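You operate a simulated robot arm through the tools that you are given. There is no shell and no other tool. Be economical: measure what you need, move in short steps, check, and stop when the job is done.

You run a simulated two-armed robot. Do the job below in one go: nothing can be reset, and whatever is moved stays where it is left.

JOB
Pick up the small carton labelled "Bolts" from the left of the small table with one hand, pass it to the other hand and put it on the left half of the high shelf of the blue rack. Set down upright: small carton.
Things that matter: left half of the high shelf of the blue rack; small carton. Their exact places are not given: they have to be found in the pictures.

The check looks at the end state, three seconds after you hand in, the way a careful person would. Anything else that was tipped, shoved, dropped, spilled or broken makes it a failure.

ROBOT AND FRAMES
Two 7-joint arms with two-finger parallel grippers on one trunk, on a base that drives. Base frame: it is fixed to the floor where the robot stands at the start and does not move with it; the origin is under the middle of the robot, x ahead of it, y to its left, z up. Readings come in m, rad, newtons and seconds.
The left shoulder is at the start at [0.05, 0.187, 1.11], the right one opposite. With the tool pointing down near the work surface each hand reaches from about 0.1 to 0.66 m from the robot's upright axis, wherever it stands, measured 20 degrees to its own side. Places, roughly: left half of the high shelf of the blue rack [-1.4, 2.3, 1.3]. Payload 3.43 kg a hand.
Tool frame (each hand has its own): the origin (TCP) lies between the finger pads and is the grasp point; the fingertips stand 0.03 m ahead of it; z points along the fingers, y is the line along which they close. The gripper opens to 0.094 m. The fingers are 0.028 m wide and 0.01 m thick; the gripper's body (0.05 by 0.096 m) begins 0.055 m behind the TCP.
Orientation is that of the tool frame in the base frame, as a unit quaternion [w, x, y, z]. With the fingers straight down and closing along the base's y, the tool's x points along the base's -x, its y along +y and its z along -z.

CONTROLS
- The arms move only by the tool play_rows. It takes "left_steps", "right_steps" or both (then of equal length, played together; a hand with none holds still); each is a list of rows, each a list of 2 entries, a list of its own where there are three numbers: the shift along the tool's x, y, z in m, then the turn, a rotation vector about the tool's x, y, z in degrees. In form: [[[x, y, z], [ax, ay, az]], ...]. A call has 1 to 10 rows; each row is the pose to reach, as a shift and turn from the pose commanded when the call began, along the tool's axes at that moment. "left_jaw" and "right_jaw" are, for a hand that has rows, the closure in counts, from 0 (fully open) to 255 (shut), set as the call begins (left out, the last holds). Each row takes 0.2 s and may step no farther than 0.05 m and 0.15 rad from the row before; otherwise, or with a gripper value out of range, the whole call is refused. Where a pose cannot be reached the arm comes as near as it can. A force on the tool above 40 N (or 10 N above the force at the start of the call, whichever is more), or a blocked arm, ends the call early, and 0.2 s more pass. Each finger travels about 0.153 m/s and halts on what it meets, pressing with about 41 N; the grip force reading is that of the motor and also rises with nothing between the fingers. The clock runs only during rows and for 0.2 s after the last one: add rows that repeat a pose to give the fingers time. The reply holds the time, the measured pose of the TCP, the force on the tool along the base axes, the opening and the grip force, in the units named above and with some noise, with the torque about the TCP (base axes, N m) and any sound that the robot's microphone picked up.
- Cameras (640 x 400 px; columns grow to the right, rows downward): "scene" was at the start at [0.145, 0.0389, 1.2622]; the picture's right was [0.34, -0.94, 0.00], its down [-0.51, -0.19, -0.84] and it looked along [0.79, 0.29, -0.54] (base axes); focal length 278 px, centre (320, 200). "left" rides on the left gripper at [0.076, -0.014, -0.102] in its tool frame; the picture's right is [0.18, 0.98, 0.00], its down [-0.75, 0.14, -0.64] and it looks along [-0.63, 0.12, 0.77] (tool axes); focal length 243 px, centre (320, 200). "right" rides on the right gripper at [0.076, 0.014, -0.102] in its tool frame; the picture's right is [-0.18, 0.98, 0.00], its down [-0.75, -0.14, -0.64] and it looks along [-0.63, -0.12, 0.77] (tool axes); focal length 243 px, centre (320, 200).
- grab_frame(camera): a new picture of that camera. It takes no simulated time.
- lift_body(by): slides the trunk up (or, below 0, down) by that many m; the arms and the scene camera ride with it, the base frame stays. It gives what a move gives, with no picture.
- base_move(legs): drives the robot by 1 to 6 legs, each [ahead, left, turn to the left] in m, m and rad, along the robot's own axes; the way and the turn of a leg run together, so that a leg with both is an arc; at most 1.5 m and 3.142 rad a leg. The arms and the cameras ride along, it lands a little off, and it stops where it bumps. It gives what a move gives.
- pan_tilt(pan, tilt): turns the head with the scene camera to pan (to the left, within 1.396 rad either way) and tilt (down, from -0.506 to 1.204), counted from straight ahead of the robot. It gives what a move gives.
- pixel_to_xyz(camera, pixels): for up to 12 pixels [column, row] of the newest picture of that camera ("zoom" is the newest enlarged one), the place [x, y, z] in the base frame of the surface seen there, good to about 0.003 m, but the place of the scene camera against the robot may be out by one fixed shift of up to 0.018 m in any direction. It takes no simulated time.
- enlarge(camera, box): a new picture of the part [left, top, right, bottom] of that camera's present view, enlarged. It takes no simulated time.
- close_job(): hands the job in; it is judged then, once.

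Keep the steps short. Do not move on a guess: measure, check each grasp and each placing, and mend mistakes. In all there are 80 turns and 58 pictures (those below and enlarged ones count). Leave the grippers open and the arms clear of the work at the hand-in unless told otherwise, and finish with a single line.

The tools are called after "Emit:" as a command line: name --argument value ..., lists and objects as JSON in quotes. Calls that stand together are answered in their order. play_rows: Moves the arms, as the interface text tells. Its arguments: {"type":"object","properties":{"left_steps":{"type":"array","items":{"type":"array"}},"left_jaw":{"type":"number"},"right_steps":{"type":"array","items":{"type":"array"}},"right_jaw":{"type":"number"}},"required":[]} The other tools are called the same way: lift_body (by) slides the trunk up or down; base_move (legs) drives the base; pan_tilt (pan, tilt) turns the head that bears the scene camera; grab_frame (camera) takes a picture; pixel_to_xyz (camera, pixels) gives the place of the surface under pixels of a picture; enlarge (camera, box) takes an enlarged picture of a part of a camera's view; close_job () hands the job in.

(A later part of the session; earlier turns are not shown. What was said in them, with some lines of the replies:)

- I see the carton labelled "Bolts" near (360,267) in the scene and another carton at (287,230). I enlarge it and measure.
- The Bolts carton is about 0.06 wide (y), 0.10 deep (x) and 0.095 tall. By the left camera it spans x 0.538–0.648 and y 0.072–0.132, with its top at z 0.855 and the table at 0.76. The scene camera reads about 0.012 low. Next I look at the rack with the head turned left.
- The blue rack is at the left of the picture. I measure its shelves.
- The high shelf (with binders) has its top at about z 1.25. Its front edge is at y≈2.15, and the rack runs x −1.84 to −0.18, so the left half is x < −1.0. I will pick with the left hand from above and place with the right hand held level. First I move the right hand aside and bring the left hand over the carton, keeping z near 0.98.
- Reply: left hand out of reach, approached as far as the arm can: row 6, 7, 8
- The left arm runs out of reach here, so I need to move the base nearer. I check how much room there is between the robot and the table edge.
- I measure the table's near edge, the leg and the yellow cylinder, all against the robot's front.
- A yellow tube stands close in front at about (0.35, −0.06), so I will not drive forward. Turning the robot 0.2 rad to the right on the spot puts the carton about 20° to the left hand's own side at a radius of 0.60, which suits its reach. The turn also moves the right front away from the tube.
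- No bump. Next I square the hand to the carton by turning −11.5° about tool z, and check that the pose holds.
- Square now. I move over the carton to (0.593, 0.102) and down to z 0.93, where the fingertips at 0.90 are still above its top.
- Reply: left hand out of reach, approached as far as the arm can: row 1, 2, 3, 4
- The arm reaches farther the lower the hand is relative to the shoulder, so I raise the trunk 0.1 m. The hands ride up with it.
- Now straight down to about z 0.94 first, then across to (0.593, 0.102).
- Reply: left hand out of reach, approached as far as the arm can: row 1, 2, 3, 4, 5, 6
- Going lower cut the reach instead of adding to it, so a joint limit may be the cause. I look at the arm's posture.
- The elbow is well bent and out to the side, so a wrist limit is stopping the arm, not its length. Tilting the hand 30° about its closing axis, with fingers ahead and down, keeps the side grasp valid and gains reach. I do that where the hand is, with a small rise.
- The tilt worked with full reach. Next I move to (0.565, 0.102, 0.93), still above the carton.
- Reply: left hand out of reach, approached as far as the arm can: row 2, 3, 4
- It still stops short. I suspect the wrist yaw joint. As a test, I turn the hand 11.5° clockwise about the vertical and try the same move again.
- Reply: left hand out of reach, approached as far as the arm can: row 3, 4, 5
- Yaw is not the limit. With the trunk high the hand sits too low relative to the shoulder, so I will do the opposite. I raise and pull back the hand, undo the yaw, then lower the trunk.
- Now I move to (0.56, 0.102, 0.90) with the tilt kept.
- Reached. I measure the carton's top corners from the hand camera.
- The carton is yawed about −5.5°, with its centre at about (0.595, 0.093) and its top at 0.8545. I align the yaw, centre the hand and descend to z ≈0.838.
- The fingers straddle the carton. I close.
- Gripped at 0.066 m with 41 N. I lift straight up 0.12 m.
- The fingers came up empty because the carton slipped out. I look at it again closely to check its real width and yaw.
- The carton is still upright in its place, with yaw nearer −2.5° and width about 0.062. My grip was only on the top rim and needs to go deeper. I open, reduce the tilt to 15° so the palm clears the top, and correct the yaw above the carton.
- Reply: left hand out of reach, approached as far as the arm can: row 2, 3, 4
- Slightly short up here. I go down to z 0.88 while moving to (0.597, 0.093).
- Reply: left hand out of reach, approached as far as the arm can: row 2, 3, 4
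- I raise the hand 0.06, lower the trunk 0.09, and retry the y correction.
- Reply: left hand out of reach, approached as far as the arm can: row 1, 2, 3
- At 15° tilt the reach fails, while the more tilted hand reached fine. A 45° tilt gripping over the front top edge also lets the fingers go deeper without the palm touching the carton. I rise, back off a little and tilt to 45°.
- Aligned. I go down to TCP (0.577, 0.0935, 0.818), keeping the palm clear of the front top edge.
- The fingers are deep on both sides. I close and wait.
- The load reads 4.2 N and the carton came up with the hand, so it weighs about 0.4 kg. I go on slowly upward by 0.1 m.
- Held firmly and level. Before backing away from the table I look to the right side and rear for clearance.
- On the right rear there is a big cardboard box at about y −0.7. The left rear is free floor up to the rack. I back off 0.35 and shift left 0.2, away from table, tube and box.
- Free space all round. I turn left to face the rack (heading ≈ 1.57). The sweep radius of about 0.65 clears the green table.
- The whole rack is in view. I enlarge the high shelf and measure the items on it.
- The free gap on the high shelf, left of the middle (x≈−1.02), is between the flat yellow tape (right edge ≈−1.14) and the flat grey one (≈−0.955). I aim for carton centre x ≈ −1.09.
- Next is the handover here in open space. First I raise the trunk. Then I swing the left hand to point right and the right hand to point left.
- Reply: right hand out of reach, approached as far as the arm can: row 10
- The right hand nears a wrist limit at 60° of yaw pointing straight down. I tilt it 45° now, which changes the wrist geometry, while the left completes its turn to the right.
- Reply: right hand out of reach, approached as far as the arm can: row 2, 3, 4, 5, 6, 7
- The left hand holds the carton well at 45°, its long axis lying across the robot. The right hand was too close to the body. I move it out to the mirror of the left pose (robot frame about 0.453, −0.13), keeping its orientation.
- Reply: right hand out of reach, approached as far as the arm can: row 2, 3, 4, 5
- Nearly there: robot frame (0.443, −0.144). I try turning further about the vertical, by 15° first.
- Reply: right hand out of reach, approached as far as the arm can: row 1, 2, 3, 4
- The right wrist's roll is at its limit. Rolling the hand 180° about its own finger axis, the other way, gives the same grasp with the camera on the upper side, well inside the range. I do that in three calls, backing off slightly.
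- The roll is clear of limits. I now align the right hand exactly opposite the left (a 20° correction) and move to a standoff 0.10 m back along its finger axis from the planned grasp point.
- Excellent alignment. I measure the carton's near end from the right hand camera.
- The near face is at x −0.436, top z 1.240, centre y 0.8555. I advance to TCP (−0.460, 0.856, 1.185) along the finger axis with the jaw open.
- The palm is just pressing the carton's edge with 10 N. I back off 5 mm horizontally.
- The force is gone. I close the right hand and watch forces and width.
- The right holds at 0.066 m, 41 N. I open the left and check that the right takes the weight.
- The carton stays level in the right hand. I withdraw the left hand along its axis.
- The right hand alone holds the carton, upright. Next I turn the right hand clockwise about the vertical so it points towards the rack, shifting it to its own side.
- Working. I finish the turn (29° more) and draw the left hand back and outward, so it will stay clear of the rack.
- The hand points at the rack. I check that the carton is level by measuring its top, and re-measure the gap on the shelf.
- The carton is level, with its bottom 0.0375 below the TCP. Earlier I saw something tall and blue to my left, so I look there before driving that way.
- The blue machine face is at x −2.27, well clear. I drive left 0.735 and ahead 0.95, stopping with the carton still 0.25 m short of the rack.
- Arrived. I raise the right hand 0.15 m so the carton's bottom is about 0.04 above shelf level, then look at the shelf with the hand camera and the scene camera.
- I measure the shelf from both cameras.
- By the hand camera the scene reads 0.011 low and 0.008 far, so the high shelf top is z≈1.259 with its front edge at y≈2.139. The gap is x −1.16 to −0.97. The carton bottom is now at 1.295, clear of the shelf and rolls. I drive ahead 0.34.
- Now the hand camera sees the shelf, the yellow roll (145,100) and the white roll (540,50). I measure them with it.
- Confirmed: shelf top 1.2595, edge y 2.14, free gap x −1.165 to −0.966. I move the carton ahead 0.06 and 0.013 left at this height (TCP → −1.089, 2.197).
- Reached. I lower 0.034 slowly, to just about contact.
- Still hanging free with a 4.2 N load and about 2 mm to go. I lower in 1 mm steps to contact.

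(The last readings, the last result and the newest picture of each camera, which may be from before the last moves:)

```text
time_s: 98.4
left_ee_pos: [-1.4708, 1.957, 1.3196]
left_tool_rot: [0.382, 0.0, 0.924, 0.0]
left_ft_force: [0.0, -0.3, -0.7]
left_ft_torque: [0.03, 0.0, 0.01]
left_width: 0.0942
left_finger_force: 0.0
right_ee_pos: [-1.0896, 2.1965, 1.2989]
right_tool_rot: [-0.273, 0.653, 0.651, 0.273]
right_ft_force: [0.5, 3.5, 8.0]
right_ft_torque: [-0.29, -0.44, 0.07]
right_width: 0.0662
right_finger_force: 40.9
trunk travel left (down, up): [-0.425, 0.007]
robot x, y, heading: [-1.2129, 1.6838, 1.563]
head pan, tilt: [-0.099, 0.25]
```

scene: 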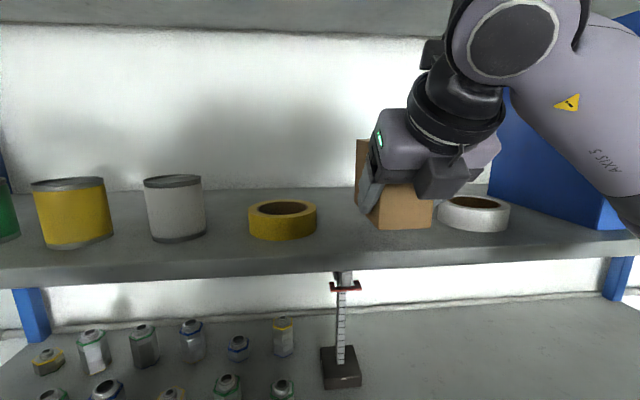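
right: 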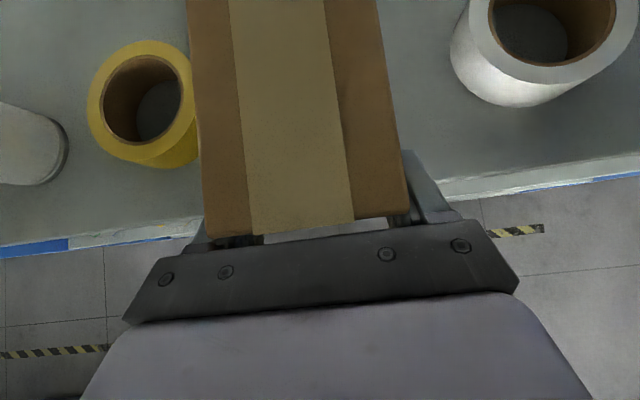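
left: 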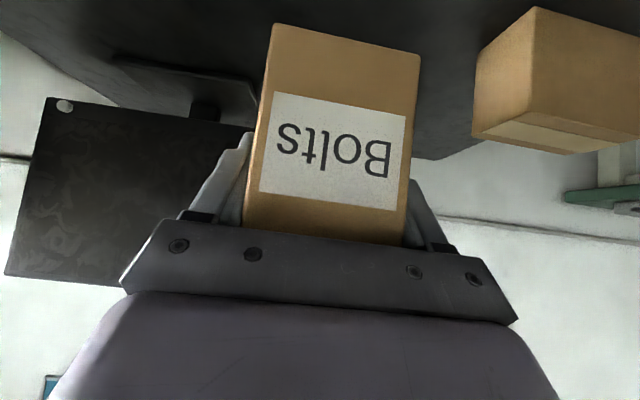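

Contact: the force went from −4 to +8 N. I open the right hand.

Emit:
play_rows --right_steps '[[[0, 0, 0], [0, 0, 0]], [[0, 0, 0], [0, 0, 0]], [[0, 0, 0], [0, 0, 0]]]' --right_jaw 0

Emit:
grab_frame --camera "right"

```text
time_s: 99.2
left_ee_pos: [-1.4715, 1.956, 1.3195]
left_tool_rot: [0.381, -0.001, 0.924, 0.001]
left_ft_force: [0.1, -0.1, -0.2]
left_ft_torque: [0.03, 0.02, 0.0]
left_width: 0.0942
left_finger_force: 0.0
right_ee_pos: [-1.0895, 2.1961, 1.296]
right_tool_rot: [-0.27, 0.654, 0.653, 0.271]
right_ft_force: [0.4, 0.6, 0.2]
right_ft_torque: [-0.01, 0.02, 0.02]
right_width: 0.0937
right_finger_force: 0.2
trunk travel left (down, up): [-0.425, 0.007]
robot x, y, heading: [-1.2106, 1.6876, 1.563]
head pan, tilt: [-0.099, 0.25]
```

```text
11 pictures are left
```

right: 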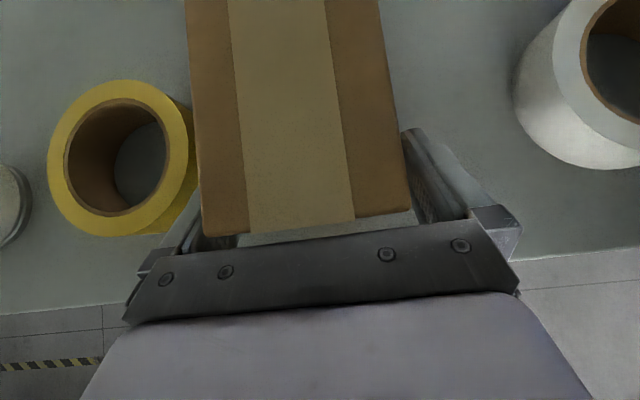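

Released cleanly and the carton stands by itself. I withdraw up and back a little, then straight back out.

Emit:
play_rows --right_steps '[[[0, 0, -0.015], [0, 0, 0]], [[0, 0, -0.035], [0, 0, 0]], [[-0.02, 0, -0.065], [0, 0, 0]], [[-0.045, 0, -0.09], [0, 0, 0]], [[-0.07, 0, -0.115], [0, 0, 0]], [[-0.07, 0, -0.115], [0, 0, 0]]]'

Emit:
grab_frame --camera "scene"

```text
time_s: 100.6
left_ee_pos: [-1.4708, 1.9574, 1.3191]
left_tool_rot: [0.381, -0.001, 0.924, 0.001]
left_ft_force: [0.2, -0.4, 0.5]
left_ft_torque: [-0.04, 0.01, 0.03]
left_width: 0.094
left_finger_force: 0.1
right_ee_pos: [-1.0892, 2.0641, 1.3277]
right_tool_rot: [-0.27, 0.654, 0.653, 0.27]
right_ft_force: [0.0, 0.8, 0.0]
right_ft_torque: [-0.04, -0.03, 0.01]
right_width: 0.094
right_finger_force: 0.0
trunk travel left (down, up): [-0.425, 0.007]
robot x, y, heading: [-1.2143, 1.6885, 1.56]
head pan, tilt: [-0.099, 0.25]
```

```text
10 pictures are left
```

scene: 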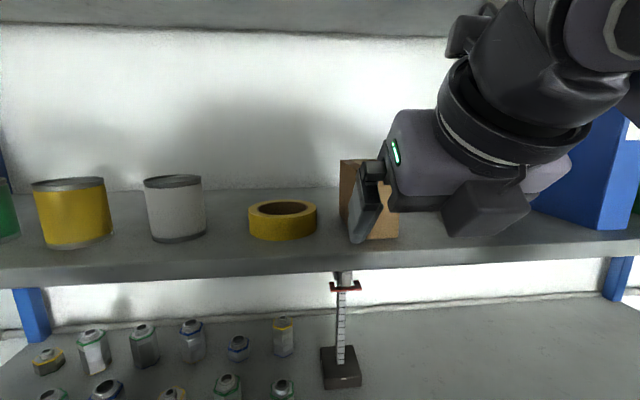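

The hand is out, with its tips at y≈2.085 before the edge at 2.14. I back the base 0.4 m straight away from the rack and check the end state.

Emit:
base_move --legs '[[-0.4, 0, 0]]'

Emit:
grab_frame --camera "right"

Emit:
pan_tilt --pan 0.1 --tilt 0.15

Emit:
enlarge --camera "scene" --box '[100, 80, 540, 340]'

```text
time_s: 103.1
left_ee_pos: [-1.4724, 1.5541, 1.3186]
left_tool_rot: [0.382, -0.001, 0.924, 0.001]
left_ft_force: [-0.8, 0.4, -0.3]
left_ft_torque: [0.01, 0.02, 0.03]
left_width: 0.094
left_finger_force: 0.0
right_ee_pos: [-1.093, 1.6647, 1.3277]
right_tool_rot: [-0.27, 0.654, 0.653, 0.27]
right_ft_force: [0.3, 0.3, -0.5]
right_ft_torque: [0.03, 0.01, 0.01]
right_width: 0.0942
right_finger_force: 0.0
trunk travel left (down, up): [-0.425, 0.007]
robot x, y, heading: [-1.2114, 1.2849, 1.565]
head pan, tilt: [-0.099, 0.25]
```

```text
9 pictures are left
```

right: 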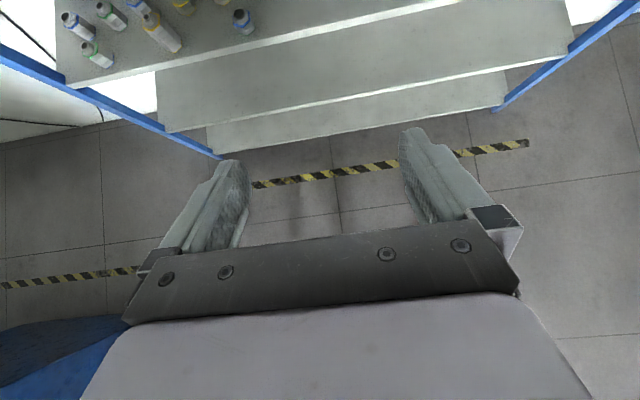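

```text
time_s: 103.8
left_ee_pos: [-1.4726, 1.5537, 1.3185]
left_tool_rot: [0.382, -0.001, 0.924, 0.0]
left_ft_force: [-0.8, -0.4, -0.6]
left_ft_torque: [0.02, 0.01, 0.02]
left_width: 0.0941
left_finger_force: 0.1
right_ee_pos: [-1.0909, 1.6642, 1.3277]
right_tool_rot: [-0.27, 0.654, 0.653, 0.271]
right_ft_force: [-0.2, -0.1, -0.2]
right_ft_torque: [-0.03, -0.01, 0.01]
right_width: 0.0938
right_finger_force: 0.1
trunk travel left (down, up): [-0.425, 0.007]
robot x, y, heading: [-1.2169, 1.2857, 1.568]
head pan, tilt: [0.099, 0.15]
```

```text
1.45 times, centred on (320, 210) of scene
```

zoom: 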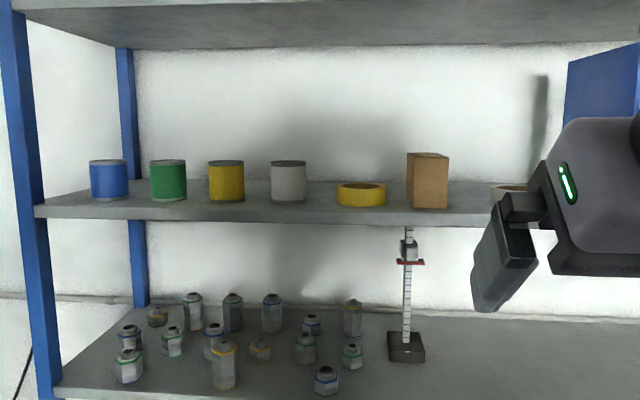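

The carton stands upright with all its neighbours in place. One last measurement of its position.

Emit:
pixel_to_xyz --camera "zoom" --pixels '[[410, 204], [446, 204], [410, 158], [446, 160], [428, 155], [12, 200]]'

```text
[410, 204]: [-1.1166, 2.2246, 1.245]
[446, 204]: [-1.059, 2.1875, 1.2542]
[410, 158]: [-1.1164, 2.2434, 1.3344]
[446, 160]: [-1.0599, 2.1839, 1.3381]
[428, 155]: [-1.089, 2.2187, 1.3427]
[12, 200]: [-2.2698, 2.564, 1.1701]
```

The carton is at x −1.12 to −1.06, left of the rack's middle (≈ −1.02), upright at shelf level. Both hands are open and clear, so I hand in.

Emit:
close_job

```text
The job is handed in.
```

The "Bolts" carton was picked up with the left hand, passed to the right, and now stands upright on the left half of the blue rack's high shelf; nothing else was disturbed, and the job is handed in.
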